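You operate a simulated robot arm through the tools that you are given. There is no shell and no other tool. Be economical: measure what you need, move in short steps, check, and stop when the job is done.

You run a simulated two-armed robot. Do the job below in one go: nothing can be reset, and whatever is moved stays where it is left.

Task
Level the blue bundle from the bundle rack, drop it into its jig ferrule, its wedge on top.
Fine: three taps on the levelling stand; the ferrule with the band of its colour; the wedge of its colour from the wedge tray, other wedges stay; shut the tray's cover after. Set down upright: what you pick out.

It is judged by the outcome, as a careful person would: the job done as asked, and still so three seconds after it is handed in. It fails if anything else is knocked over, pushed out of place, dropped, spilled or broken. Lids that push on must go on centred and level and be pressed home; caps that screw on are set level and turned clockwise until they are tight.

Robot
Two 7-joint arms with two-finger grippers on one trunk, on a base that drives. Base frame: it is fixed to the floor where the robot stands at the start and does not move with it; the origin is under the middle of the robot, x ahead of it, y to its left, z up; the surface under the hand at the start is at about z = 0.85. Lengths are in m, angles in rad, forces in N, time in s.
The left shoulder is at the start at [0.057, 0.216, 1.195], the right one opposite. With the tool pointing down near the work surface each hand reaches from about 0.26 to 0.8 m from the robot's upright axis, wherever it stands, measured 20 degrees to its own side. Places, roughly: levelling stand [0.5, 0.4, 0.9]; wedge tray cover [0.4, 0.2, 0.9]. Payload 3.18 kg a hand.
Tool frame (each hand has its own): the origin (TCP) lies between the finger pads and is the grasp point; the fingertips stand 0.03 m ahead of it; z points along the fingers, y is the line along which they close. Largest opening 0.144 m; the body of the gripper starts 0.103 m behind the TCP.
Orientation is that of the tool frame in the base frame, as [roll, pitch, yaw] about the fixed x, y, z axes, in that order (R = Rz(yaw) Ry(pitch) Rx(roll)). With the fingers straight down and closing along the base's y, the tool's x points along the base's -x, its y along +y and its z along -z.

Tools
- The arms move only by the tool drive_tool. It takes "left_series", "right_series" or both (then of equal length, played together; a hand with none holds still); each is a list of rows, each a list of 6 numbers: the shift along the tool's x, y, z in m, then the turn, a rotation vector about the tool's x, y, z in degrees. In form: [[x, y, z, ax, ay, az], ...]. A call has 1 to 20 rows; each row shifts and turns the commanded pose from where the row before left it, along the tool's axes as they then stand. "left_grip" and "right_grip" are, for a hand that has rows, the closure, from 0 (fully open) to 1 (shut), set as the call begins (left out, the last holds). A row lasts 0.2 s, in which the tool goes at most 0.05 m and 0.15 rad; a call with a longer step from one row to the next is refused whole, and so is a gripper value outside its range. A pose out of reach is approached as far as the arm can. The call stops where the force on the tool passes 50 N (or 10 N more than at its start, if that is more) or the arm is blocked; 0.2 s more then pass. The fingers move at their own pace and stop on an object; they squeeze with about 35 N. The grip force told is the motor's: it shows also when the fingers shut on nothing. Time passes only in rows, and 0.2 s behind the last, so rows that do not move let the fingers close. It gives the time, the measured TCP pose, the force on the tool (base axes), the opening and the grip force at its end, in the units of the frame above (readings bear some noise), with the torque about the TCP (base axes, N m) and any sound that the robot's microphone picked up.
- Cameras (640 x 400 px; columns grow to the right, rows downward): "scene" is now at [0.1179, 0.0557, 1.3799]; the picture's right is [0.62, -0.79, 0.00], its down [-0.48, -0.38, -0.79] and it looks along [0.62, 0.49, -0.61] (base axes); focal length 247 px, centre (320, 200). "left" rides on the left gripper at [0.077, -0.016, -0.143] in its tool frame; the picture's right is [0.21, 0.98, 0.00], its down [-0.84, 0.18, -0.51] and it looks along [-0.50, 0.11, 0.86] (tool axes); focal length 218 px, centre (320, 200). "right" rides on the right gripper at [0.077, 0.016, -0.143] in its tool frame; the picture's right is [-0.21, 0.98, 0.00], its down [-0.84, -0.18, -0.51] and it looks along [-0.50, -0.11, 0.86] (tool axes); focal length 218 px, centre (320, 200). There is no depth. A picture from a camera that has moved, and an enlarged one, comes with that camera's place and axes in the base frame and with its lens.
- grab_frame(camera): a new picture of that camera. The clock stands still meanwhile.
- lift_body(by): slides the trunk up (or, below 0, down) by that many m; the arms and the scene camera ride with it, the base frame stays. It gives what a move gives, with no picture.
- roll_base(legs): drives the robot by 1 to 6 legs, each [ahead, left, turn to the left] in m, m and rad, along the robot's own axes; the way and the turn of a leg run together, so that a leg with both is an arc; at most 1.5 m and 3.142 rad a leg. The arms and the cameras ride along, it lands a little off, and it stops where it bumps. It gives what a move gives.
- turn_head(pan, tilt): turns the head with the scene camera to pan (to the left, within 1.396 rad either way) and tilt (down, from -0.506 to 1.204), counted from straight ahead of the robot. It gives what a move gives.
- zoom(camera, box): a new picture of the part [left, top, right, bottom] of that camera's present view, enlarged. The clock stands still meanwhile.
- sign_off(): hands the job in; it is judged then, once.

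Go step by step. Nothing tells you exact positions but the pictures and the camera data: compare them with the known pose of the tool, close in by small moves and look again before you grip or let go. The budget is 120 turns and 108 pictures, counting those below and the enlarged ones. Unless the task says otherwise, let go and move clear before handing in, and close with one line.

The tools are called after ">>>" as a command line: name --argument value ..., lists and objects as JSON in quotes. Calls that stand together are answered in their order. drive_tool: Moves the arms, as the interface text tells. Its arguments: {"type":"object","properties":{"left_series":{"type":"array","items":{"type":"array","items":{"type":"number"}}},"left_grip":{"type":"number"},"right_series":{"type":"array","items":{"type":"array","items":{"type":"number"}}},"right_grip":{"type":"number"}},"required":[]} The other tools are called the same way: lift_body (by) slides the trunk up or down; roll_base (legs) drives the base; turn_head (pan, tilt) turns the head that bears the scene camera; grab_frame (camera) takes a picture; zoom (camera, box) takes an enlarged picture of a part of a camera's view; sign_off () hands the job in.

At the start:

```text
clock: 0.0
left_ee_pos: [0.3587, 0.4446, 1.1931]
left_tcp_rot: [-3.139, 0.0, -3.139]
left_wrist_force: [-0.7, 0.8, -0.4]
left_torque: [0.0, -0.02, 0.02]
left_width: 0.144
left_grasp_force: 0.0
right_ee_pos: [0.418, 0.0207, 0.9996]
right_tcp_rot: [-3.141, -0.002, 3.14]
right_wrist_force: [-0.1, -0.5, -0.3]
right_torque: [-0.02, -0.03, 0.02]
right_width: 0.1441
right_grasp_force: 0.1
trunk travel left (down, up): [-0.275, 0.094]
robot x, y, heading: [0.0005, 0.0015, 0.003]
head pan, tilt: [0.667, 0.66]
```

scene: 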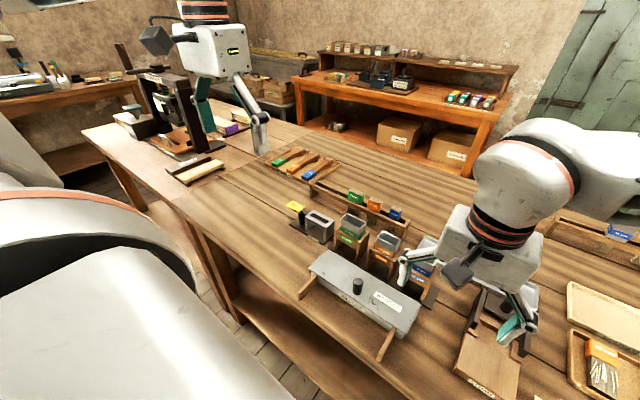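
right: 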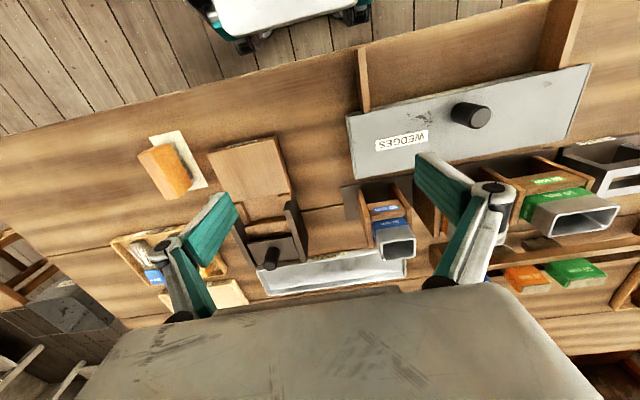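
left: 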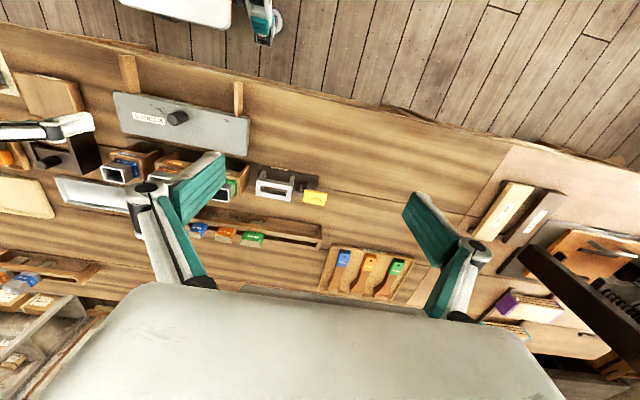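

I see a workbench with a covered tray marked WEDGES, ferrules with colour bands, and several coloured items. I need enlarged views to tell the rack, the stand and the tray apart.

>>> zoom --camera "scene" --box '[240, 130, 440, 255]'

>>> zoom --camera "scene" --box '[280, 220, 480, 345]'

>>> zoom --camera "left" --box '[40, 130, 360, 330]'

```text
3.20 times, centred on (340, 192) of scene
camera zoom: at [0.1179, 0.0557, 1.3799], right [0.62, -0.79, 0.0], down [-0.48, -0.38, -0.79], along [0.62, 0.49, -0.61], focal length 791 px, centre (256, 224)
```

zoom: 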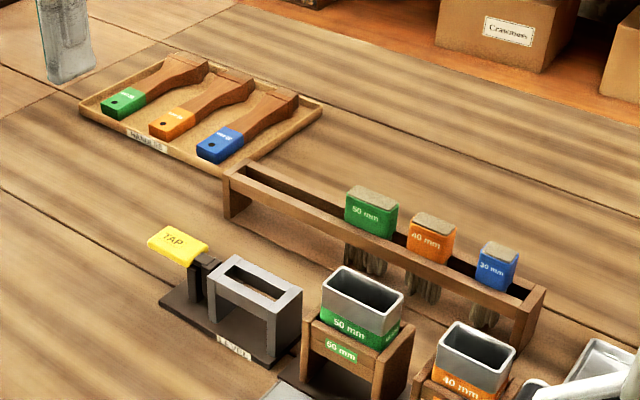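

```text
3.20 times, centred on (380, 282) of scene
camera zoom: at [0.1179, 0.0557, 1.3799], right [0.62, -0.79, 0.0], down [-0.48, -0.38, -0.79], along [0.62, 0.49, -0.61], focal length 791 px, centre (128, -64)
```

zoom: 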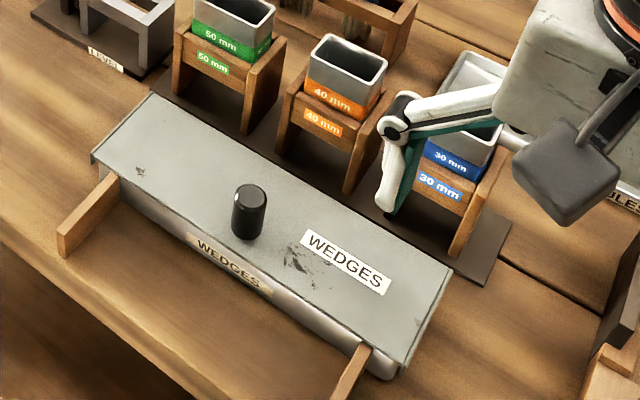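

```text
2.00 times, centred on (200, 230) of left
camera zoom: at [0.2812, 0.4283, 1.3375], right [-0.21, 0.98, 0.0], down [0.84, 0.18, 0.51], along [0.5, 0.1, -0.86], focal length 436 px, centre (560, 140)
```

zoom: 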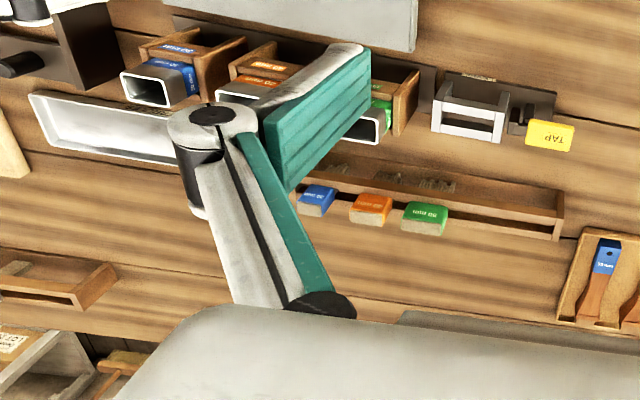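

Bristle bundles stand in the rack (blue near [0.66, 0.21]). The levelling stand with a TAP pad is near [0.53, 0.4], the blue ferrule near [0.53, 0.085], and the wedge tray's cover carries a knob. I'll lift the right hand clear and look closer.

>>> drive_tool --right_series '[[0, -0.02, -0.045, 0, 0, 0], [0, -0.02, -0.045, 0, 0, 0], [0, -0.045, -0.02, 0, 0, 0], [0, -0.045, 0, 0, 0, 0], [0, -0.045, 0, 0, 0, 0]]'

>>> turn_head --pan 0.45 --tilt 0.85

>>> grab_frame --camera "scene"

```text
clock: 1.2
left_ee_pos: [0.3585, 0.4429, 1.1938]
left_tcp_rot: [3.141, 0.0, -3.141]
left_wrist_force: [0.0, -0.3, -0.5]
left_torque: [0.04, 0.02, 0.01]
left_width: 0.1439
left_grasp_force: 0.1
right_ee_pos: [0.4194, -0.1572, 1.1088]
right_tcp_rot: [3.139, -0.001, -3.141]
right_wrist_force: [0.4, 0.2, 0.0]
right_torque: [0.05, -0.03, 0.01]
right_width: 0.1439
right_grasp_force: 0.1
trunk travel left (down, up): [-0.275, 0.094]
robot x, y, heading: [-0.002, -0.0024, -0.001]
head pan, tilt: [0.667, 0.66]
```

```text
clock: 1.9
left_ee_pos: [0.3581, 0.4451, 1.1938]
left_tcp_rot: [-3.14, 0.001, -3.14]
left_wrist_force: [0.3, -0.1, 0.5]
left_torque: [-0.02, -0.04, -0.03]
left_width: 0.144
left_grasp_force: 0.1
right_ee_pos: [0.4204, -0.1548, 1.1094]
right_tcp_rot: [-3.141, -0.002, 3.141]
right_wrist_force: [0.2, -0.2, 1.0]
right_torque: [-0.02, 0.01, -0.02]
right_width: 0.1441
right_grasp_force: 0.0
trunk travel left (down, up): [-0.275, 0.094]
robot x, y, heading: [-0.0013, 0.0002, 0.001]
head pan, tilt: [0.45, 0.85]
```

```text
101 pictures are left
camera scene: at [0.1203, 0.0363, 1.3642], right [0.44, -0.9, 0.0], down [-0.68, -0.33, -0.66], along [0.59, 0.29, -0.75], focal length 247 px, centre (320, 200)
```

scene: 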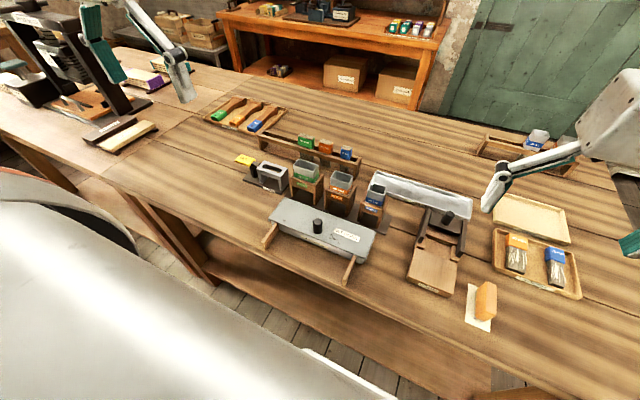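

The view is now clear; I'm enlarging the tray, the ferrules and the rack.

>>> zoom --camera "scene" --box '[256, 180, 400, 270]'

>>> zoom --camera "scene" --box '[230, 125, 374, 215]'

>>> zoom --camera "scene" --box '[340, 160, 500, 260]'

```text
4.44 times, centred on (328, 225) of scene
camera zoom: at [0.1203, 0.0363, 1.3642], right [0.44, -0.9, 0.0], down [-0.68, -0.33, -0.66], along [0.59, 0.29, -0.75], focal length 1099 px, centre (284, 89)
```

zoom: 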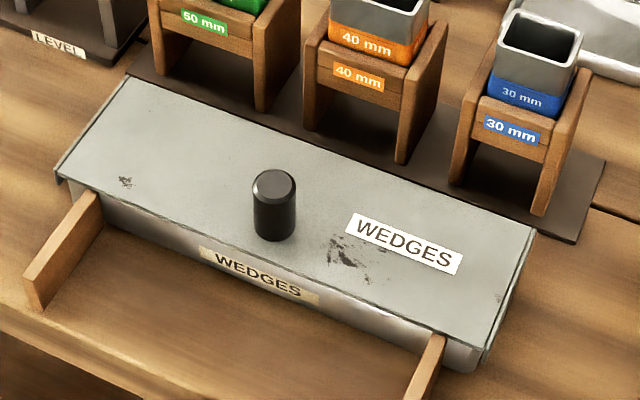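

```text
4.44 times, centred on (302, 170) of scene
camera zoom: at [0.1203, 0.0363, 1.3642], right [0.44, -0.9, 0.0], down [-0.68, -0.33, -0.66], along [0.59, 0.29, -0.75], focal length 1099 px, centre (400, 333)
```

zoom: 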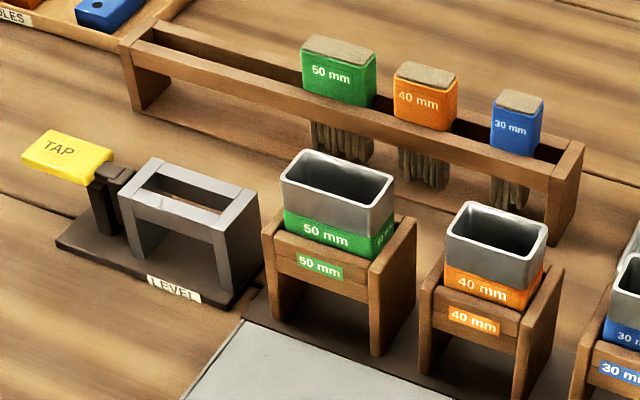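

```text
4.00 times, centred on (420, 210) of scene
camera zoom: at [0.1203, 0.0363, 1.3642], right [0.44, -0.9, 0.0], down [-0.68, -0.33, -0.66], along [0.59, 0.29, -0.75], focal length 989 px, centre (-80, 160)
```

zoom: 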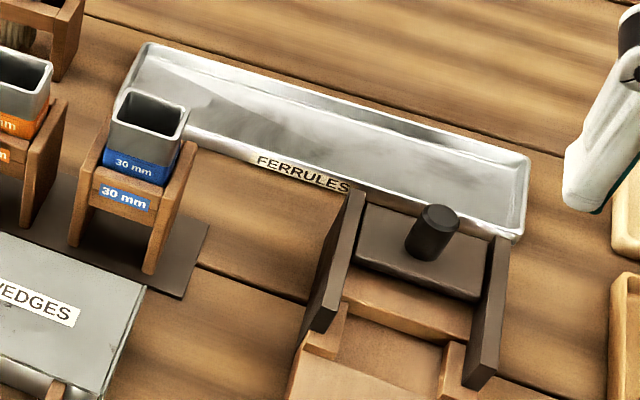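

The cover has a black knob and rests on rails that run toward me, so it probably slides. I'll bring the right hand above the knob and check with its camera.

>>> drive_tool --right_series '[[0, 0.047, 0, 0, 0, 0], [0, 0.047, 0, 0, 0, 0], [0, 0.047, 0, 0, 0, 0], [0, 0.047, 0, 0, 0, 0], [0, 0.047, 0, 0, 0, 0], [0.005, 0.047, 0, 0, 0, 0], [0.005, 0.047, 0.02, 0, 0, 0], [0, 0, 0.04, 0, 0, 0]]' --right_grip 0.5

>>> grab_frame --camera "right"

>>> zoom --camera "scene" --box '[256, 180, 400, 270]'

```text
refused: row 7 steps farther than a row can; nothing moved
```

```text
97 pictures are left
camera right: at [0.3423, -0.1387, 1.2516], right [0.21, 0.98, 0.0], down [0.84, -0.18, 0.51], along [0.5, -0.11, -0.86], focal length 218 px, centre (320, 200)
```

right: 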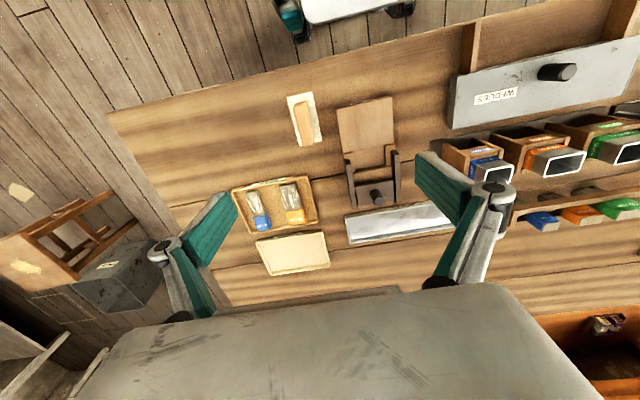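

```text
4.44 times, centred on (328, 225) of scene
camera zoom: at [0.1203, 0.0363, 1.3642], right [0.44, -0.9, 0.0], down [-0.68, -0.33, -0.66], along [0.59, 0.29, -0.75], focal length 1099 px, centre (284, 89)
```

zoom: 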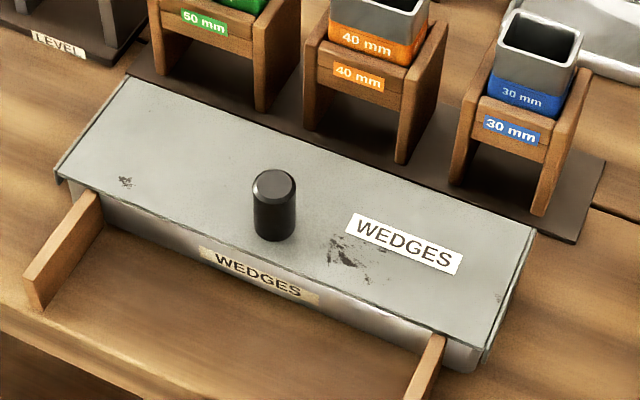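

That call was refused because one step was too long. I'm repeating it with shorter steps.

>>> drive_tool --right_series '[[0, 0.047, 0, 0, 0, 0], [0, 0.047, 0, 0, 0, 0], [0, 0.047, 0, 0, 0, 0], [0, 0.047, 0, 0, 0, 0], [0, 0.047, 0, 0, 0, 0], [0.005, 0.047, 0, 0, 0, 0], [0.005, 0.047, 0.01, 0, 0, 0], [0, 0, 0.045, 0, 0, 0]]' --right_grip 0.5

>>> grab_frame --camera "right"

```text
clock: 3.9
left_ee_pos: [0.3573, 0.4433, 1.1936]
left_tcp_rot: [-3.14, -0.001, -3.141]
left_wrist_force: [0.0, 0.8, -0.4]
left_torque: [-0.02, -0.02, 0.02]
left_width: 0.1442
left_grasp_force: 0.0
right_ee_pos: [0.4399, 0.1605, 1.0869]
right_tcp_rot: [3.066, -0.005, 3.077]
right_wrist_force: [-0.7, 0.2, 0.0]
right_torque: [0.02, 0.01, 0.01]
right_width: 0.0719
right_grasp_force: 0.0
trunk travel left (down, up): [-0.275, 0.094]
robot x, y, heading: [-0.0002, -0.0003, -0.001]
head pan, tilt: [0.45, 0.85]
stopped in row 8 (right hand): the arm was blocked; the commanded pose is now the measured one
```

```text
95 pictures are left
camera right: at [0.363, 0.1711, 1.2307], right [0.27, 0.96, 0.07], down [0.83, -0.27, 0.49], along [0.49, -0.07, -0.87], focal length 218 px, centre (320, 200)
```

right: 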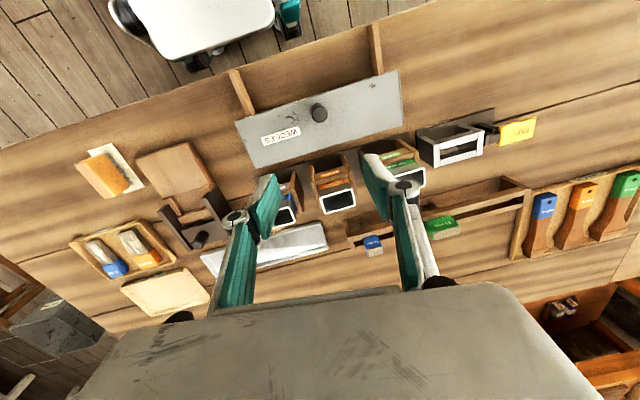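

The right arm runs into its limit that far left, so the left hand will do the cover. I'm withdrawing the right hand and bringing the left over the knob.

>>> drive_tool --right_series '[[0, -0.03, -0.03, 0, 0, 0], [0, -0.047, 0, 0, 0, 0], [0, -0.047, 0, 0, 0, 0], [0, -0.047, 0, 0, 0, 0], [0, -0.047, 0, 0, 0, 0], [0, -0.047, 0, 0, 0, 0], [0, -0.047, 0, 0, 0, 0], [0, -0.047, 0, 0, 0, 0], [0, -0.047, 0, 0, 0, 0]]'

>>> drive_tool --left_series '[[-0.015, -0.045, 0, 0, 0, 0], [-0.015, -0.045, 0, 0, 0, 0], [-0.015, -0.045, 0, 0, 0, 0], [0, -0.045, 0.01, 0, 0, 0], [0, -0.045, 0.01, 0, 0, 0], [0, -0.04, 0.02, 0, 0, 0], [0, 0, 0.045, 0, 0, 0], [0, 0, 0.045, 0, 0, 0]]' --left_grip 0.5

>>> grab_frame --camera "left"

```text
clock: 5.9
left_ee_pos: [0.3573, 0.4434, 1.1942]
left_tcp_rot: [-3.14, 0.001, 3.141]
left_wrist_force: [0.1, -0.8, 0.8]
left_torque: [0.03, 0.0, 0.0]
left_width: 0.1441
left_grasp_force: 0.0
right_ee_pos: [0.411, -0.2412, 1.0869]
right_tcp_rot: [3.069, -0.004, 3.08]
right_wrist_force: [-0.3, -0.1, 0.9]
right_torque: [0.01, 0.02, -0.02]
right_width: 0.0718
right_grasp_force: 0.1
trunk travel left (down, up): [-0.275, 0.094]
robot x, y, heading: [0.0025, -0.0016, 0.002]
head pan, tilt: [0.45, 0.85]
```

```text
clock: 7.7
left_ee_pos: [0.4819, 0.295, 1.2042]
left_tcp_rot: [3.142, -0.002, -3.139]
left_wrist_force: [-0.1, 0.1, 0.3]
left_torque: [0.03, 0.0, -0.04]
left_width: 0.0722
left_grasp_force: 0.0
left hand out of reach, approached as far as the arm can: row 3, 4, 5, 6, 7, 8
right_ee_pos: [0.4126, -0.2398, 1.0871]
right_tcp_rot: [3.071, -0.002, 3.082]
right_wrist_force: [0.0, -0.7, -0.2]
right_torque: [0.0, 0.01, -0.02]
right_width: 0.072
right_grasp_force: 0.0
trunk travel left (down, up): [-0.275, 0.094]
robot x, y, heading: [0.0025, 0.0006, -0.001]
head pan, tilt: [0.45, 0.85]
```

```text
94 pictures are left
camera left: at [0.4043, 0.2791, 1.3489], right [-0.21, 0.98, 0.0], down [0.84, 0.18, 0.51], along [0.49, 0.11, -0.86], focal length 218 px, centre (320, 200)
```

left: 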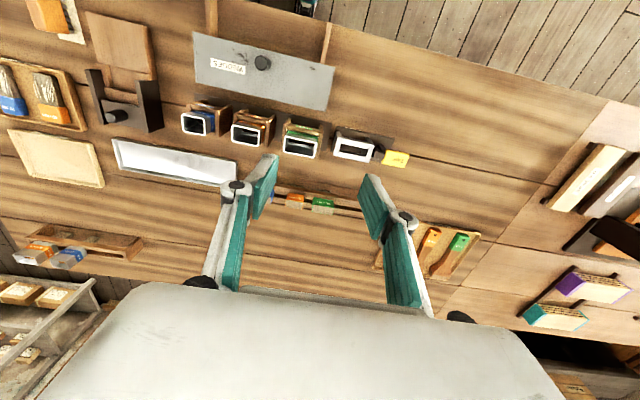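

At this height the left arm can't come in that close. Backing the base about 0.1 m gives it more room.

>>> roll_base --legs '[[-0.1, 0, 0]]'

>>> drive_tool --left_series '[[0, 0, 0, 0, 0, 0]]'

```text
clock: 8.9
left_ee_pos: [0.3794, 0.2966, 1.2039]
left_tcp_rot: [-3.141, 0.0, -3.141]
left_wrist_force: [-1.0, -0.1, 0.0]
left_torque: [-0.02, -0.06, -0.03]
left_width: 0.0721
left_grasp_force: 0.1
right_ee_pos: [0.3116, -0.2401, 1.0881]
right_tcp_rot: [3.072, -0.004, 3.08]
right_wrist_force: [-0.6, 0.4, -0.8]
right_torque: [0.0, -0.04, 0.0]
right_width: 0.072
right_grasp_force: 0.0
trunk travel left (down, up): [-0.275, 0.094]
robot x, y, heading: [-0.0986, -0.0031, -0.002]
head pan, tilt: [0.45, 0.85]
```

```text
clock: 9.3
left_ee_pos: [0.3797, 0.296, 1.2046]
left_tcp_rot: [3.141, -0.003, -3.14]
left_wrist_force: [0.1, -0.8, -0.6]
left_torque: [-0.01, 0.01, -0.01]
left_width: 0.0717
left_grasp_force: 0.0
right_ee_pos: [0.312, -0.2398, 1.0869]
right_tcp_rot: [3.072, -0.003, 3.081]
right_wrist_force: [-0.3, -0.2, 0.1]
right_torque: [-0.03, 0.0, 0.01]
right_width: 0.072
right_grasp_force: 0.0
trunk travel left (down, up): [-0.275, 0.094]
robot x, y, heading: [-0.0983, 0.0012, 0.003]
head pan, tilt: [0.45, 0.85]
```

Now I'll bring the left hand down, then across to the knob.

>>> drive_tool --left_series '[[-0.01, 0, 0.045, 0, 0, 0], [-0.01, 0, 0.045, 0, 0, 0], [-0.01, 0, 0.045, 0, 0, 0], [0, -0.04, 0, 0, 0, 0], [0, -0.04, 0, 0, 0, 0], [0, -0.038, 0, 0, 0, 0]]'

>>> grab_frame --camera "left"

```text
clock: 10.7
left_ee_pos: [0.4653, 0.2637, 1.1887]
left_tcp_rot: [3.139, -0.005, 3.14]
left_wrist_force: [0.4, 0.5, 0.1]
left_torque: [0.01, 0.01, 0.0]
left_width: 0.0719
left_grasp_force: 0.0
left hand out of reach, approached as far as the arm can: row 1, 2, 3, 4, 5, 6
right_ee_pos: [0.3122, -0.2406, 1.0872]
right_tcp_rot: [3.071, -0.005, 3.079]
right_wrist_force: [0.8, 0.8, 1.0]
right_torque: [0.06, -0.04, -0.01]
right_width: 0.072
right_grasp_force: 0.2
trunk travel left (down, up): [-0.275, 0.094]
robot x, y, heading: [-0.0985, -0.0009, -0.002]
head pan, tilt: [0.45, 0.85]
```

```text
93 pictures are left
camera left: at [0.3895, 0.2473, 1.3326], right [-0.21, 0.98, 0.0], down [0.85, 0.18, 0.5], along [0.49, 0.11, -0.86], focal length 218 px, centre (320, 200)
```

left: 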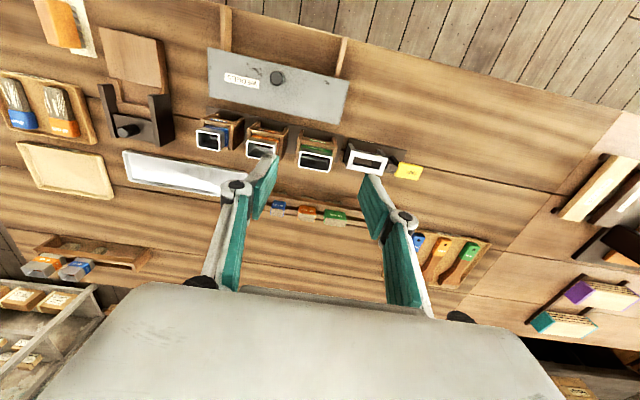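

The arm seems stuck on its posture, not on distance. I'll go back out to the left, descend there over clear bench, then come across low.

>>> drive_tool --left_series '[[0.02, 0.04, 0, 0, 0, 0], [0.02, 0.04, 0, 0, 0, 0], [0.015, 0.04, 0, 0, 0, 0], [0.01, 0.04, 0, 0, 0, 0], [0, 0, 0.04, 0, 0, 0], [0, 0, 0.04, 0, 0, 0], [0, 0, 0.04, 0, 0, 0], [0, 0, 0.04, 0, 0, 0]]'

```text
clock: 12.5
left_ee_pos: [0.4036, 0.4505, 1.0535]
left_tcp_rot: [3.14, -0.003, 3.138]
left_wrist_force: [0.4, -1.0, -0.5]
left_torque: [-0.05, 0.03, 0.01]
left_width: 0.072
left_grasp_force: 0.0
left hand out of reach, approached as far as the arm can: row 7, 8
right_ee_pos: [0.3126, -0.2396, 1.0879]
right_tcp_rot: [3.072, -0.004, 3.079]
right_wrist_force: [0.5, 0.1, 0.1]
right_torque: [0.03, 0.0, -0.01]
right_width: 0.0719
right_grasp_force: 0.0
trunk travel left (down, up): [-0.275, 0.094]
robot x, y, heading: [-0.0975, -0.0033, 0.002]
head pan, tilt: [0.45, 0.85]
```

>>> drive_tool --left_series '[[0, -0.04, 0, 0, 0, 0], [0, -0.04, 0, 0, 0, 0], [0, -0.04, 0, 0, 0, 0], [0, -0.04, 0, 0, 0, 0], [0, -0.04, 0, 0, 0, 0], [0, -0.04, 0, 0, 0, 0]]'

>>> grab_frame --camera "scene"

```text
clock: 13.9
left_ee_pos: [0.4553, 0.319, 1.1619]
left_tcp_rot: [3.141, -0.007, 3.139]
left_wrist_force: [0.0, -0.7, 0.4]
left_torque: [0.03, 0.02, -0.01]
left_width: 0.0721
left_grasp_force: 0.0
left hand out of reach, approached as far as the arm can: row 1, 2, 3, 4, 5, 6
right_ee_pos: [0.3133, -0.2399, 1.0875]
right_tcp_rot: [3.072, -0.004, 3.08]
right_wrist_force: [0.0, -0.5, 0.4]
right_torque: [0.04, 0.0, 0.02]
right_width: 0.072
right_grasp_force: 0.1
trunk travel left (down, up): [-0.275, 0.094]
robot x, y, heading: [-0.0972, -0.005, 0.002]
head pan, tilt: [0.45, 0.85]
```

```text
92 pictures are left
camera scene: at [0.0207, 0.0351, 1.3642], right [0.44, -0.9, 0.0], down [-0.68, -0.33, -0.66], along [0.59, 0.29, -0.75], focal length 247 px, centre (320, 200)
```

scene: 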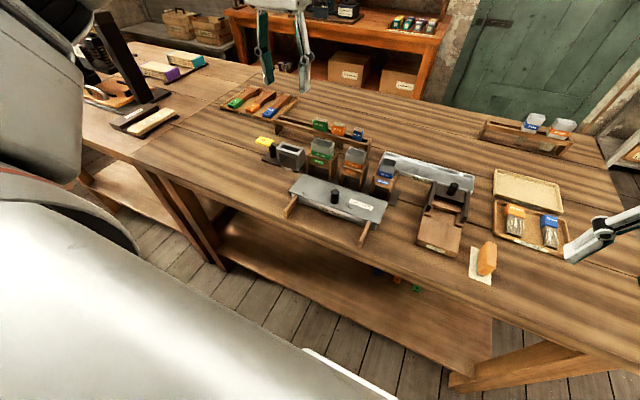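

The arm is still limited in this posture. I'll turn the wrist a quarter clockwise (needed for gripping across the thickness anyway), and see whether that frees it.

>>> drive_tool --left_series '[[0.02, 0.03, 0, 0, 0, 8.2], [0.02, 0.03, 0, 0, 0, 8.2], [0, 0, 0, 0, 0, 8.2], [0, 0, 0, 0, 0, 8.2], [0, 0, 0, 0, 0, 8.2], [0, 0, 0, 0, 0, 8.2], [0, 0, 0, 0, 0, 8.2], [0, 0, 0, 0, 0, 8.2], [0, 0, 0, 0, 0, 8.2], [0, 0, 0, 0, 0, 8.2], [0, 0, 0, 0, 0, 8.0], [0, 0, 0.04, 0, 0, 0], [0, 0, 0.04, 0, 0, 0]]'

```text
clock: 16.7
left_ee_pos: [0.4221, 0.38, 1.0799]
left_tcp_rot: [-3.139, 0.0, 1.57]
left_wrist_force: [-1.0, 0.1, 0.0]
left_torque: [-0.01, 0.06, 0.01]
left_width: 0.0722
left_grasp_force: 0.0
right_ee_pos: [0.3129, -0.2389, 1.0884]
right_tcp_rot: [3.071, -0.004, 3.08]
right_wrist_force: [1.3, -0.2, 0.0]
right_torque: [-0.02, 0.01, -0.01]
right_width: 0.0718
right_grasp_force: 0.1
trunk travel left (down, up): [-0.275, 0.094]
robot x, y, heading: [-0.1014, 0.0043, 0.001]
head pan, tilt: [0.45, 0.85]
```

That freed it. With the fingers now closing along x, I'll move over the knob.

>>> drive_tool --left_series '[[-0.04, 0, 0, 0, 0, 0], [-0.04, 0, 0, 0, 0, 0], [-0.04, -0.006, 0, 0, 0, 0], [-0.04, -0.006, 0, 0, 0, 0], [-0.04, 0, 0, 0, 0, 0], [0, 0, 0.04, 0, 0, 0]]'

>>> grab_frame --camera "left"

```text
clock: 18.1
left_ee_pos: [0.4073, 0.1795, 1.0406]
left_tcp_rot: [-3.139, 0.0, 1.574]
left_wrist_force: [0.5, -0.4, 0.8]
left_torque: [0.0, 0.01, 0.0]
left_width: 0.0721
left_grasp_force: 0.1
right_ee_pos: [0.3129, -0.2401, 1.0873]
right_tcp_rot: [3.071, -0.003, 3.08]
right_wrist_force: [-0.1, 0.0, 0.2]
right_torque: [-0.01, -0.01, 0.01]
right_width: 0.072
right_grasp_force: 0.1
trunk travel left (down, up): [-0.275, 0.094]
robot x, y, heading: [-0.1002, -0.003, 0.0]
head pan, tilt: [0.45, 0.85]
```

```text
91 pictures are left
camera left: at [0.3924, 0.2562, 1.1854], right [0.98, 0.21, 0.0], down [0.18, -0.84, 0.51], along [0.11, -0.5, -0.86], focal length 218 px, centre (320, 200)
```

left: 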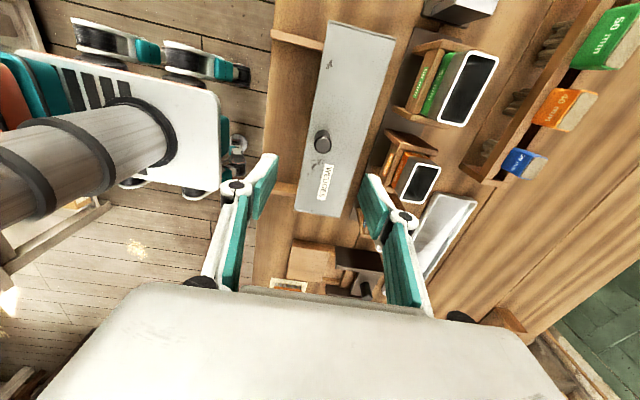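

The knob sits almost directly under the hand, near [0.413, 0.187]. I'll descend partway and check.

>>> drive_tool --left_series '[[0.007, 0.006, 0.04, 0, 0, 0], [0, 0, 0.04, 0, 0, 0]]'

>>> grab_frame --camera "left"

>>> zoom --camera "scene" --box '[272, 160, 416, 250]'

```text
clock: 18.7
left_ee_pos: [0.4151, 0.1854, 0.9635]
left_tcp_rot: [-3.141, 0.0, 1.572]
left_wrist_force: [-0.6, 0.6, -0.3]
left_torque: [0.02, 0.01, -0.04]
left_width: 0.0719
left_grasp_force: 0.2
right_ee_pos: [0.3128, -0.2401, 1.0873]
right_tcp_rot: [3.071, -0.004, 3.081]
right_wrist_force: [0.0, 0.6, -0.8]
right_torque: [-0.03, 0.01, -0.02]
right_width: 0.072
right_grasp_force: 0.0
trunk travel left (down, up): [-0.275, 0.094]
robot x, y, heading: [-0.0996, 0.0032, -0.002]
head pan, tilt: [0.45, 0.85]
```

```text
90 pictures are left
camera left: at [0.3983, 0.2617, 1.1071], right [0.98, 0.21, 0.0], down [0.18, -0.84, 0.51], along [0.1, -0.5, -0.86], focal length 218 px, centre (320, 200)
```

left: 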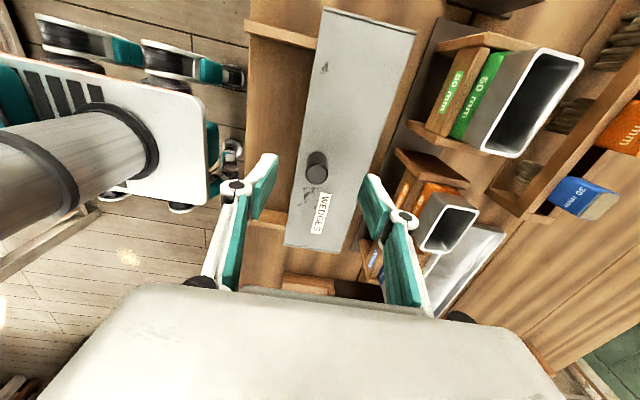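

```text
4.44 times, centred on (344, 205) of scene
camera zoom: at [0.021, 0.0361, 1.3641], right [0.44, -0.9, 0.0], down [-0.68, -0.33, -0.66], along [0.59, 0.29, -0.75], focal length 1099 px, centre (213, 178)
```

zoom: 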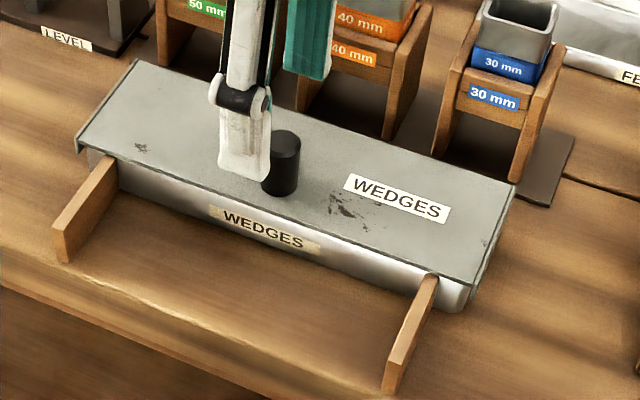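

The knob's top is near z = 0.91, and the hand is about 4 mm too far forward. I'll correct that, descend and close.

>>> drive_tool --left_series '[[0.001, -0.004, 0, 0, 0, 0], [0, 0, 0.02, 0, 0, 0], [0, 0, 0.02, 0, 0, 0]]' --left_grip 0.6

>>> zoom --camera "scene" --box '[290, 170, 386, 230]'

>>> grab_frame --camera "left"

```text
clock: 19.5
left_ee_pos: [0.4098, 0.1887, 0.9241]
left_tcp_rot: [-3.142, 0.002, 1.57]
left_wrist_force: [-0.9, -0.8, 0.4]
left_torque: [-0.02, -0.03, 0.0]
left_width: 0.0577
left_grasp_force: 0.1
left hand out of reach, approached as far as the arm can: row 3
right_ee_pos: [0.3132, -0.2401, 1.0876]
right_tcp_rot: [3.071, -0.003, 3.08]
right_wrist_force: [-0.6, 0.3, -0.2]
right_torque: [0.03, 0.01, 0.01]
right_width: 0.0721
right_grasp_force: 0.0
trunk travel left (down, up): [-0.275, 0.094]
robot x, y, heading: [-0.1008, -0.0003, 0.001]
head pan, tilt: [0.45, 0.85]
```

```text
6.67 times, centred on (338, 200) of scene
camera zoom: at [0.0203, 0.0362, 1.3642], right [0.44, -0.9, 0.0], down [-0.68, -0.33, -0.66], along [0.59, 0.29, -0.75], focal length 1648 px, centre (200, 200)
```

zoom: 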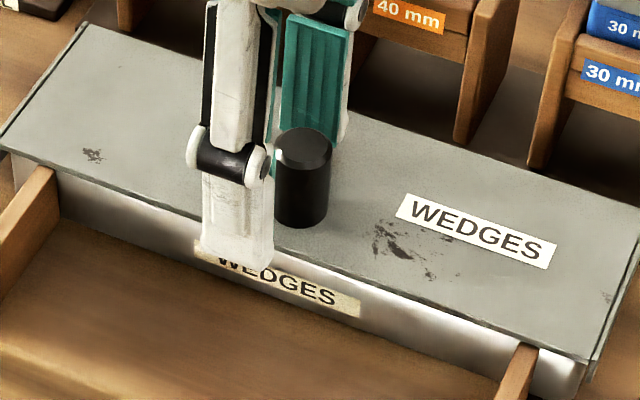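

```text
87 pictures are left
camera left: at [0.3933, 0.2661, 1.0671], right [0.98, 0.21, 0.0], down [0.18, -0.84, 0.51], along [0.11, -0.5, -0.86], focal length 218 px, centre (320, 200)
```

left: 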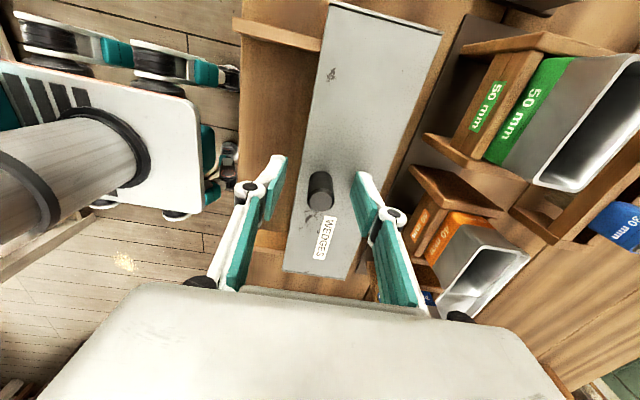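

The fingers straddle the knob with enough overlap. I'll close on it.

>>> drive_tool --left_series '[[0, 0, 0, 0, 0, 0], [0, 0, 0, 0, 0, 0], [0, 0, 0, 0, 0, 0]]' --left_grip 1.0

>>> drive_tool --left_series '[[0, -0.01, 0, 0, 0, 0], [0, -0.01, 0, 0, 0, 0]]'

>>> zoom --camera "scene" --box '[272, 160, 416, 250]'

```text
clock: 20.3
left_ee_pos: [0.4093, 0.1908, 0.9234]
left_tcp_rot: [3.14, 0.001, 1.57]
left_wrist_force: [1.4, -1.4, -0.3]
left_torque: [-0.1, -0.03, 0.0]
left_width: 0.021
left_grasp_force: 44.8
right_ee_pos: [0.3127, -0.2401, 1.0872]
right_tcp_rot: [3.072, -0.002, 3.081]
right_wrist_force: [0.5, -0.1, -0.2]
right_torque: [-0.01, -0.01, 0.0]
right_width: 0.072
right_grasp_force: 0.0
trunk travel left (down, up): [-0.275, 0.094]
robot x, y, heading: [-0.1013, -0.0012, -0.004]
head pan, tilt: [0.45, 0.85]
```

```text
clock: 20.9
left_ee_pos: [0.3897, 0.1887, 0.9236]
left_tcp_rot: [-3.139, -0.002, 1.569]
left_wrist_force: [-0.4, -10.2, -7.0]
left_torque: [-0.53, -0.04, -0.1]
left_width: 0.0212
left_grasp_force: 45.2
right_ee_pos: [0.3126, -0.2408, 1.0872]
right_tcp_rot: [3.072, -0.004, 3.079]
right_wrist_force: [-0.7, -0.4, 0.1]
right_torque: [0.0, 0.02, -0.03]
right_width: 0.072
right_grasp_force: 0.0
trunk travel left (down, up): [-0.275, 0.094]
robot x, y, heading: [-0.0983, -0.0032, -0.004]
head pan, tilt: [0.45, 0.85]
```

```text
4.44 times, centred on (344, 205) of scene
camera zoom: at [0.0209, 0.035, 1.3641], right [0.43, -0.9, 0.0], down [-0.68, -0.33, -0.66], along [0.59, 0.29, -0.75], focal length 1099 px, centre (213, 178)
```

zoom: 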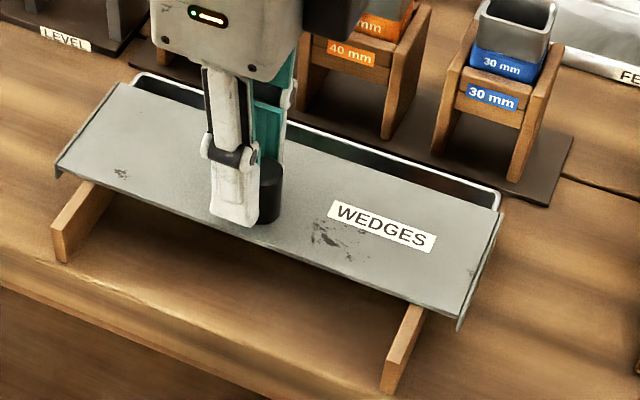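

It slides as expected. I'll go on in small steps.

>>> drive_tool --left_series '[[0, -0.01, 0, 0, 0, 0], [0, -0.01, 0, 0, 0, 0], [0, -0.01, 0, 0, 0, 0], [0, -0.01, 0, 0, 0, 0]]'

>>> zoom --camera "scene" --box '[272, 160, 416, 250]'

```text
clock: 21.9
left_ee_pos: [0.3494, 0.1888, 0.9235]
left_tcp_rot: [-3.14, 0.0, 1.567]
left_wrist_force: [0.3, -10.6, -6.5]
left_torque: [-0.19, -0.05, -0.02]
left_width: 0.0214
left_grasp_force: 45.4
right_ee_pos: [0.3129, -0.2402, 1.0867]
right_tcp_rot: [3.071, -0.002, 3.08]
right_wrist_force: [0.5, 0.3, -0.1]
right_torque: [-0.01, -0.01, 0.0]
right_width: 0.072
right_grasp_force: 0.1
trunk travel left (down, up): [-0.275, 0.094]
robot x, y, heading: [-0.1002, -0.0019, 0.001]
head pan, tilt: [0.45, 0.85]
```

```text
4.44 times, centred on (344, 205) of scene
camera zoom: at [0.0209, 0.0351, 1.3641], right [0.44, -0.9, 0.0], down [-0.68, -0.33, -0.66], along [0.59, 0.29, -0.75], focal length 1099 px, centre (213, 178)
```

zoom: 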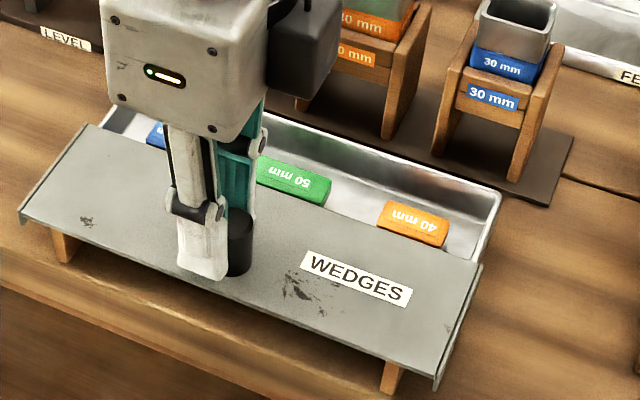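

The wedges show now: blue at the left end, green in the middle, orange at the right. I'll open it about 2 cm more, then let go and rise.

>>> drive_tool --left_series '[[0, -0.01, 0, 0, 0, 0], [0, -0.01, 0, 0, 0, 0]]'

>>> drive_tool --left_series '[[0, 0, 0, 0, 0, 0], [0, 0, 0, 0, 0, 0], [0, 0, -0.03, 0, 0, 0], [0, 0, -0.04, 0, 0, 0], [0, 0.03, -0.02, 0, 0, 0], [0.03, 0.03, 0, 0, 0, 0], [0.03, 0.03, 0, 0, 0, 0]]' --left_grip 0.6

>>> grab_frame --camera "left"

>>> zoom --camera "scene" --box '[272, 160, 416, 250]'

```text
clock: 22.5
left_ee_pos: [0.34, 0.1906, 0.9233]
left_tcp_rot: [3.133, 0.003, 1.572]
left_wrist_force: [36.8, -8.4, -5.6]
left_torque: [0.65, -0.82, 0.4]
left_width: 0.0211
left_grasp_force: 44.3
right_ee_pos: [0.3152, -0.2402, 1.0859]
right_tcp_rot: [3.072, -0.008, 3.08]
right_wrist_force: [0.4, 0.9, -1.1]
right_torque: [0.02, -0.01, -0.02]
right_width: 0.0721
right_grasp_force: 0.1
trunk travel left (down, up): [-0.275, 0.094]
robot x, y, heading: [-0.0984, 0.0035, 0.002]
head pan, tilt: [0.45, 0.85]
```

```text
clock: 24.1
left_ee_pos: [0.4219, 0.2494, 1.013]
left_tcp_rot: [-3.139, -0.001, 1.571]
left_wrist_force: [-0.1, 0.6, -0.2]
left_torque: [-0.01, 0.01, 0.01]
left_width: 0.0577
left_grasp_force: 0.0
right_ee_pos: [0.3132, -0.2392, 1.0867]
right_tcp_rot: [3.071, -0.002, 3.08]
right_wrist_force: [-0.4, -0.4, 0.1]
right_torque: [-0.02, 0.01, 0.03]
right_width: 0.0721
right_grasp_force: 0.1
trunk travel left (down, up): [-0.275, 0.094]
robot x, y, heading: [-0.099, 0.0006, 0.005]
head pan, tilt: [0.45, 0.85]
```

```text
84 pictures are left
camera left: at [0.406, 0.3256, 1.157], right [0.98, 0.21, 0.0], down [0.18, -0.84, 0.51], along [0.1, -0.5, -0.86], focal length 218 px, centre (320, 200)
```

left: 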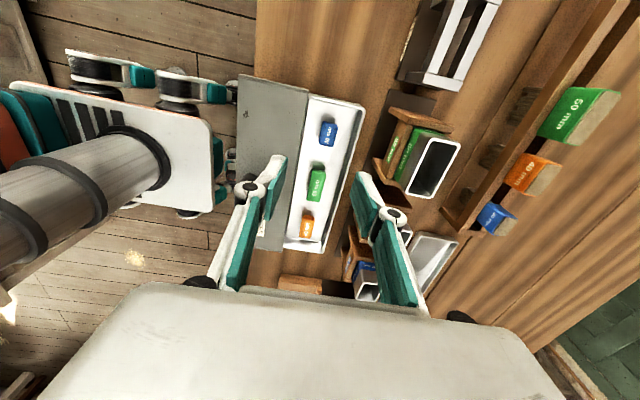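

```text
4.44 times, centred on (344, 205) of scene
camera zoom: at [0.0216, 0.0365, 1.364], right [0.44, -0.9, 0.0], down [-0.68, -0.33, -0.66], along [0.59, 0.29, -0.75], focal length 1099 px, centre (213, 178)
```

zoom: 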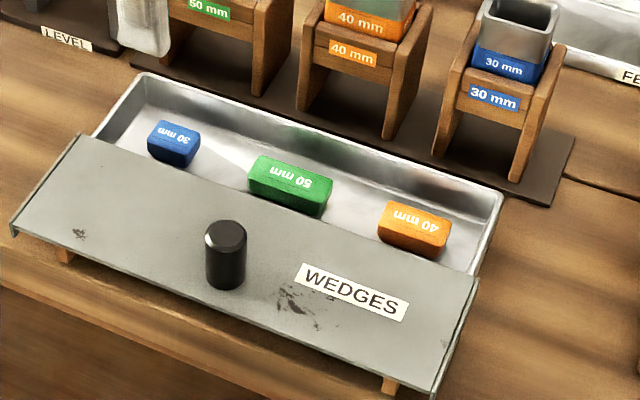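

The cover is at its stop and the tray is open. Before going on I'll raise the hand and lower the trunk, so the arm can reach lower later, and bring the hand toward the rack.

>>> drive_tool --left_series '[[0, 0.03, -0.035, 0, 0, 0], [0, 0.03, -0.035, 0, 0, 0], [0, 0.04, -0.02, 0, 0, 0], [0, 0.045, 0, 0, 0, 0], [0, 0.045, 0, 0, 0, 0], [0, 0.045, 0, 0, 0, 0]]'

>>> lift_body --by -0.09

>>> grab_frame --camera "left"

```text
clock: 25.5
left_ee_pos: [0.5298, 0.2701, 1.1084]
left_tcp_rot: [-3.141, 0.002, 1.57]
left_wrist_force: [-0.5, 1.0, -0.6]
left_torque: [0.0, -0.01, -0.01]
left_width: 0.0576
left_grasp_force: 0.0
left hand out of reach, approached as far as the arm can: row 3, 4, 5, 6
right_ee_pos: [0.3114, -0.2402, 1.0879]
right_tcp_rot: [3.071, -0.003, 3.081]
right_wrist_force: [1.4, -1.0, 0.2]
right_torque: [-0.01, -0.02, 0.03]
right_width: 0.072
right_grasp_force: 0.1
trunk travel left (down, up): [-0.275, 0.094]
robot x, y, heading: [-0.098, -0.0012, 0.002]
head pan, tilt: [0.45, 0.85]
```

```text
clock: 26.7
left_ee_pos: [0.5274, 0.2707, 1.0211]
left_tcp_rot: [3.14, 0.0, 1.571]
left_wrist_force: [0.0, -0.1, 0.0]
left_torque: [0.01, -0.04, -0.02]
left_width: 0.0576
left_grasp_force: 0.1
right_ee_pos: [0.3121, -0.2412, 0.9992]
right_tcp_rot: [3.072, 0.0, 3.079]
right_wrist_force: [-0.9, -0.1, 1.0]
right_torque: [0.02, -0.02, -0.03]
right_width: 0.0721
right_grasp_force: 0.0
trunk travel left (down, up): [-0.185, 0.184]
robot x, y, heading: [-0.0979, 0.0004, -0.001]
head pan, tilt: [0.45, 0.85]
```

```text
82 pictures are left
camera left: at [0.5116, 0.3462, 1.1646], right [0.98, 0.21, 0.0], down [0.18, -0.84, 0.51], along [0.11, -0.5, -0.86], focal length 218 px, centre (320, 200)
```

left: 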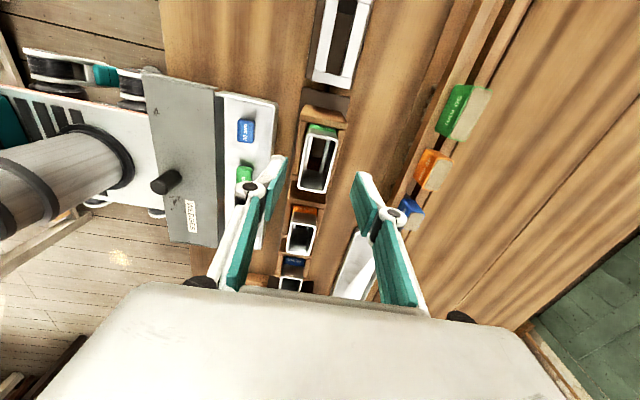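

The far reach is tight from here, so I'll roll forward 0.1 m again with the hand high, then move over the blue bundle near [0.655, 0.22].

>>> roll_base --legs '[[0.08, 0, 0]]'

>>> drive_tool --left_series '[[-0.025, 0.022, 0, 0, 0, 0], [-0.025, 0.023, 0, 0, 0, 0]]'

>>> grab_frame --camera "left"

>>> grab_frame --camera "scene"

```text
clock: 27.8
left_ee_pos: [0.6094, 0.2691, 1.0184]
left_tcp_rot: [-3.141, -0.001, 1.569]
left_wrist_force: [0.1, 0.2, -0.8]
left_torque: [-0.04, 0.04, -0.02]
left_width: 0.0578
left_grasp_force: 0.0
right_ee_pos: [0.3908, -0.2416, 0.9986]
right_tcp_rot: [3.072, -0.004, 3.08]
right_wrist_force: [0.0, -0.8, -0.1]
right_torque: [0.01, -0.01, -0.02]
right_width: 0.0721
right_grasp_force: 0.0
trunk travel left (down, up): [-0.185, 0.184]
robot x, y, heading: [-0.0203, -0.0005, -0.002]
head pan, tilt: [0.45, 0.85]
```

```text
clock: 28.4
left_ee_pos: [0.6273, 0.2464, 1.0208]
left_tcp_rot: [3.138, 0.0, 1.571]
left_wrist_force: [-1.4, -0.6, 0.6]
left_torque: [0.0, -0.11, -0.01]
left_width: 0.0577
left_grasp_force: 0.1
left hand out of reach, approached as far as the arm can: row 2
right_ee_pos: [0.3889, -0.2416, 0.9991]
right_tcp_rot: [3.072, 0.0, 3.079]
right_wrist_force: [-1.6, -0.3, 0.2]
right_torque: [-0.03, -0.07, 0.02]
right_width: 0.0718
right_grasp_force: 0.0
trunk travel left (down, up): [-0.185, 0.184]
robot x, y, heading: [-0.0224, 0.0002, -0.002]
head pan, tilt: [0.45, 0.85]
```

```text
81 pictures are left
camera left: at [0.61, 0.3216, 1.1647], right [0.98, 0.21, 0.0], down [0.18, -0.84, 0.51], along [0.11, -0.5, -0.86], focal length 218 px, centre (320, 200)
```

left: 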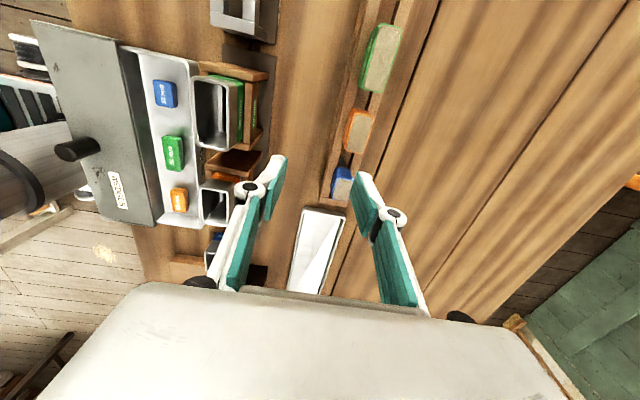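

```text
80 pictures are left
camera scene: at [0.1546, 0.0354, 1.2711], right [0.43, -0.9, 0.0], down [-0.68, -0.33, -0.66], along [0.6, 0.29, -0.75], focal length 247 px, centre (320, 200)
```

scene: 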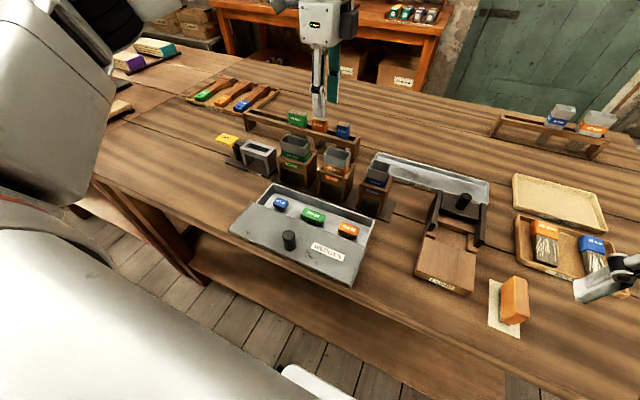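

The arm is again at its limit about 3 cm short of the bundle, at [0.66, 0.212]. I'll roll forward another 7 cm; the hand is well clear above.

>>> roll_base --legs '[[0.07, 0, 0]]'

>>> drive_tool --left_series '[[-0.015, -0.015, 0, 0, 0, 0], [-0.02, -0.017, 0, 0, 0, 0]]'

>>> grab_frame --camera "left"

```text
clock: 29.4
left_ee_pos: [0.6969, 0.2459, 1.0165]
left_tcp_rot: [-3.139, 0.004, 1.571]
left_wrist_force: [0.3, 0.1, -0.6]
left_torque: [-0.02, 0.02, -0.01]
left_width: 0.0576
left_grasp_force: 0.1
right_ee_pos: [0.4602, -0.2406, 0.9974]
right_tcp_rot: [3.072, -0.003, 3.079]
right_wrist_force: [0.4, -0.2, -0.4]
right_torque: [0.01, 0.06, -0.02]
right_width: 0.0719
right_grasp_force: 0.1
trunk travel left (down, up): [-0.185, 0.184]
robot x, y, heading: [0.046, -0.0007, -0.003]
head pan, tilt: [0.45, 0.85]
```

```text
clock: 30.0
left_ee_pos: [0.6662, 0.2133, 1.0178]
left_tcp_rot: [-3.141, 0.003, 1.577]
left_wrist_force: [0.2, -0.1, 0.3]
left_torque: [0.03, 0.02, 0.01]
left_width: 0.0577
left_grasp_force: 0.0
right_ee_pos: [0.4601, -0.2398, 0.9968]
right_tcp_rot: [3.074, -0.004, 3.079]
right_wrist_force: [0.1, -0.1, -0.2]
right_torque: [0.0, 0.0, -0.02]
right_width: 0.0722
right_grasp_force: 0.0
trunk travel left (down, up): [-0.185, 0.184]
robot x, y, heading: [0.0474, -0.0019, -0.003]
head pan, tilt: [0.45, 0.85]
```

```text
79 pictures are left
camera left: at [0.6493, 0.29, 1.1607], right [0.98, 0.21, 0.0], down [0.18, -0.84, 0.51], along [0.11, -0.5, -0.86], focal length 218 px, centre (320, 200)
```

left: 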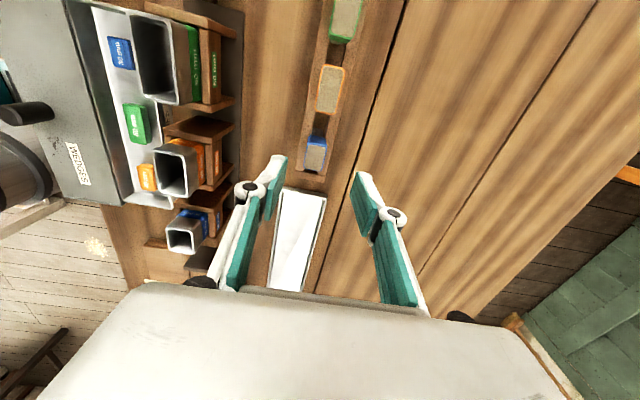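

The bundle is just below the hand, off by only a few millimetres in x. I'll correct that, descend partway and look from both cameras.

>>> drive_tool --left_series '[[0, -0.004, 0.02, 0, 0, 0], [0, 0, 0.02, 0, 0, 0]]'

>>> zoom --camera "left" --box '[240, 100, 400, 200]'

>>> turn_head --pan 0.35 --tilt 0.65

>>> grab_frame --camera "scene"

```text
clock: 30.6
left_ee_pos: [0.6621, 0.2092, 0.9763]
left_tcp_rot: [-3.14, 0.003, 1.571]
left_wrist_force: [-0.2, -0.4, -0.7]
left_torque: [0.04, 0.0, -0.02]
left_width: 0.0578
left_grasp_force: 0.0
right_ee_pos: [0.4606, -0.2409, 0.9967]
right_tcp_rot: [3.072, -0.004, 3.078]
right_wrist_force: [-0.2, 0.0, 0.6]
right_torque: [0.0, -0.04, 0.04]
right_width: 0.0719
right_grasp_force: 0.0
trunk travel left (down, up): [-0.185, 0.184]
robot x, y, heading: [0.0484, -0.0003, -0.001]
head pan, tilt: [0.45, 0.85]
```

```text
4.00 times, centred on (320, 150) of left
camera zoom: at [0.645, 0.2861, 1.1206], right [0.98, 0.21, 0.0], down [0.18, -0.84, 0.51], along [0.11, -0.5, -0.86], focal length 873 px, centre (320, 400)
```

zoom: 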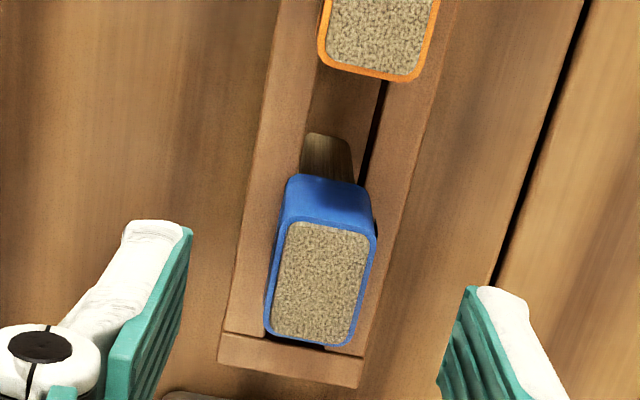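

```text
clock: 31.3
left_ee_pos: [0.6608, 0.2107, 0.9774]
left_tcp_rot: [-3.14, 0.002, 1.57]
left_wrist_force: [0.5, 0.1, 0.0]
left_torque: [-0.05, 0.0, -0.02]
left_width: 0.0577
left_grasp_force: 0.1
right_ee_pos: [0.459, -0.2412, 0.9978]
right_tcp_rot: [3.071, -0.004, 3.079]
right_wrist_force: [0.3, 0.3, 0.2]
right_torque: [-0.01, -0.01, 0.03]
right_width: 0.072
right_grasp_force: 0.0
trunk travel left (down, up): [-0.185, 0.184]
robot x, y, heading: [0.0453, 0.0024, 0.004]
head pan, tilt: [0.351, 0.649]
```

```text
77 pictures are left
camera scene: at [0.2369, 0.0316, 1.2869], right [0.34, -0.94, 0.0], down [-0.57, -0.21, -0.8], along [0.75, 0.27, -0.61], focal length 247 px, centre (320, 200)
```

scene: 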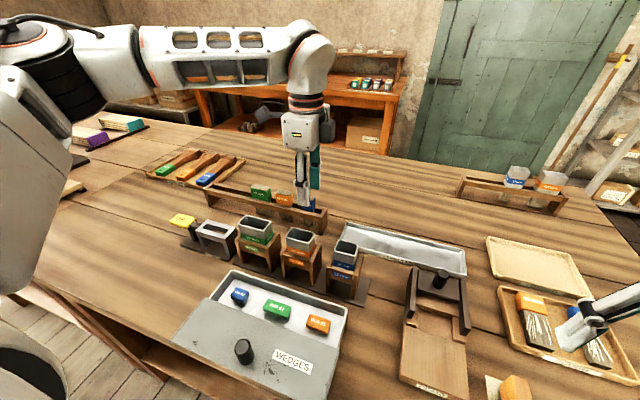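

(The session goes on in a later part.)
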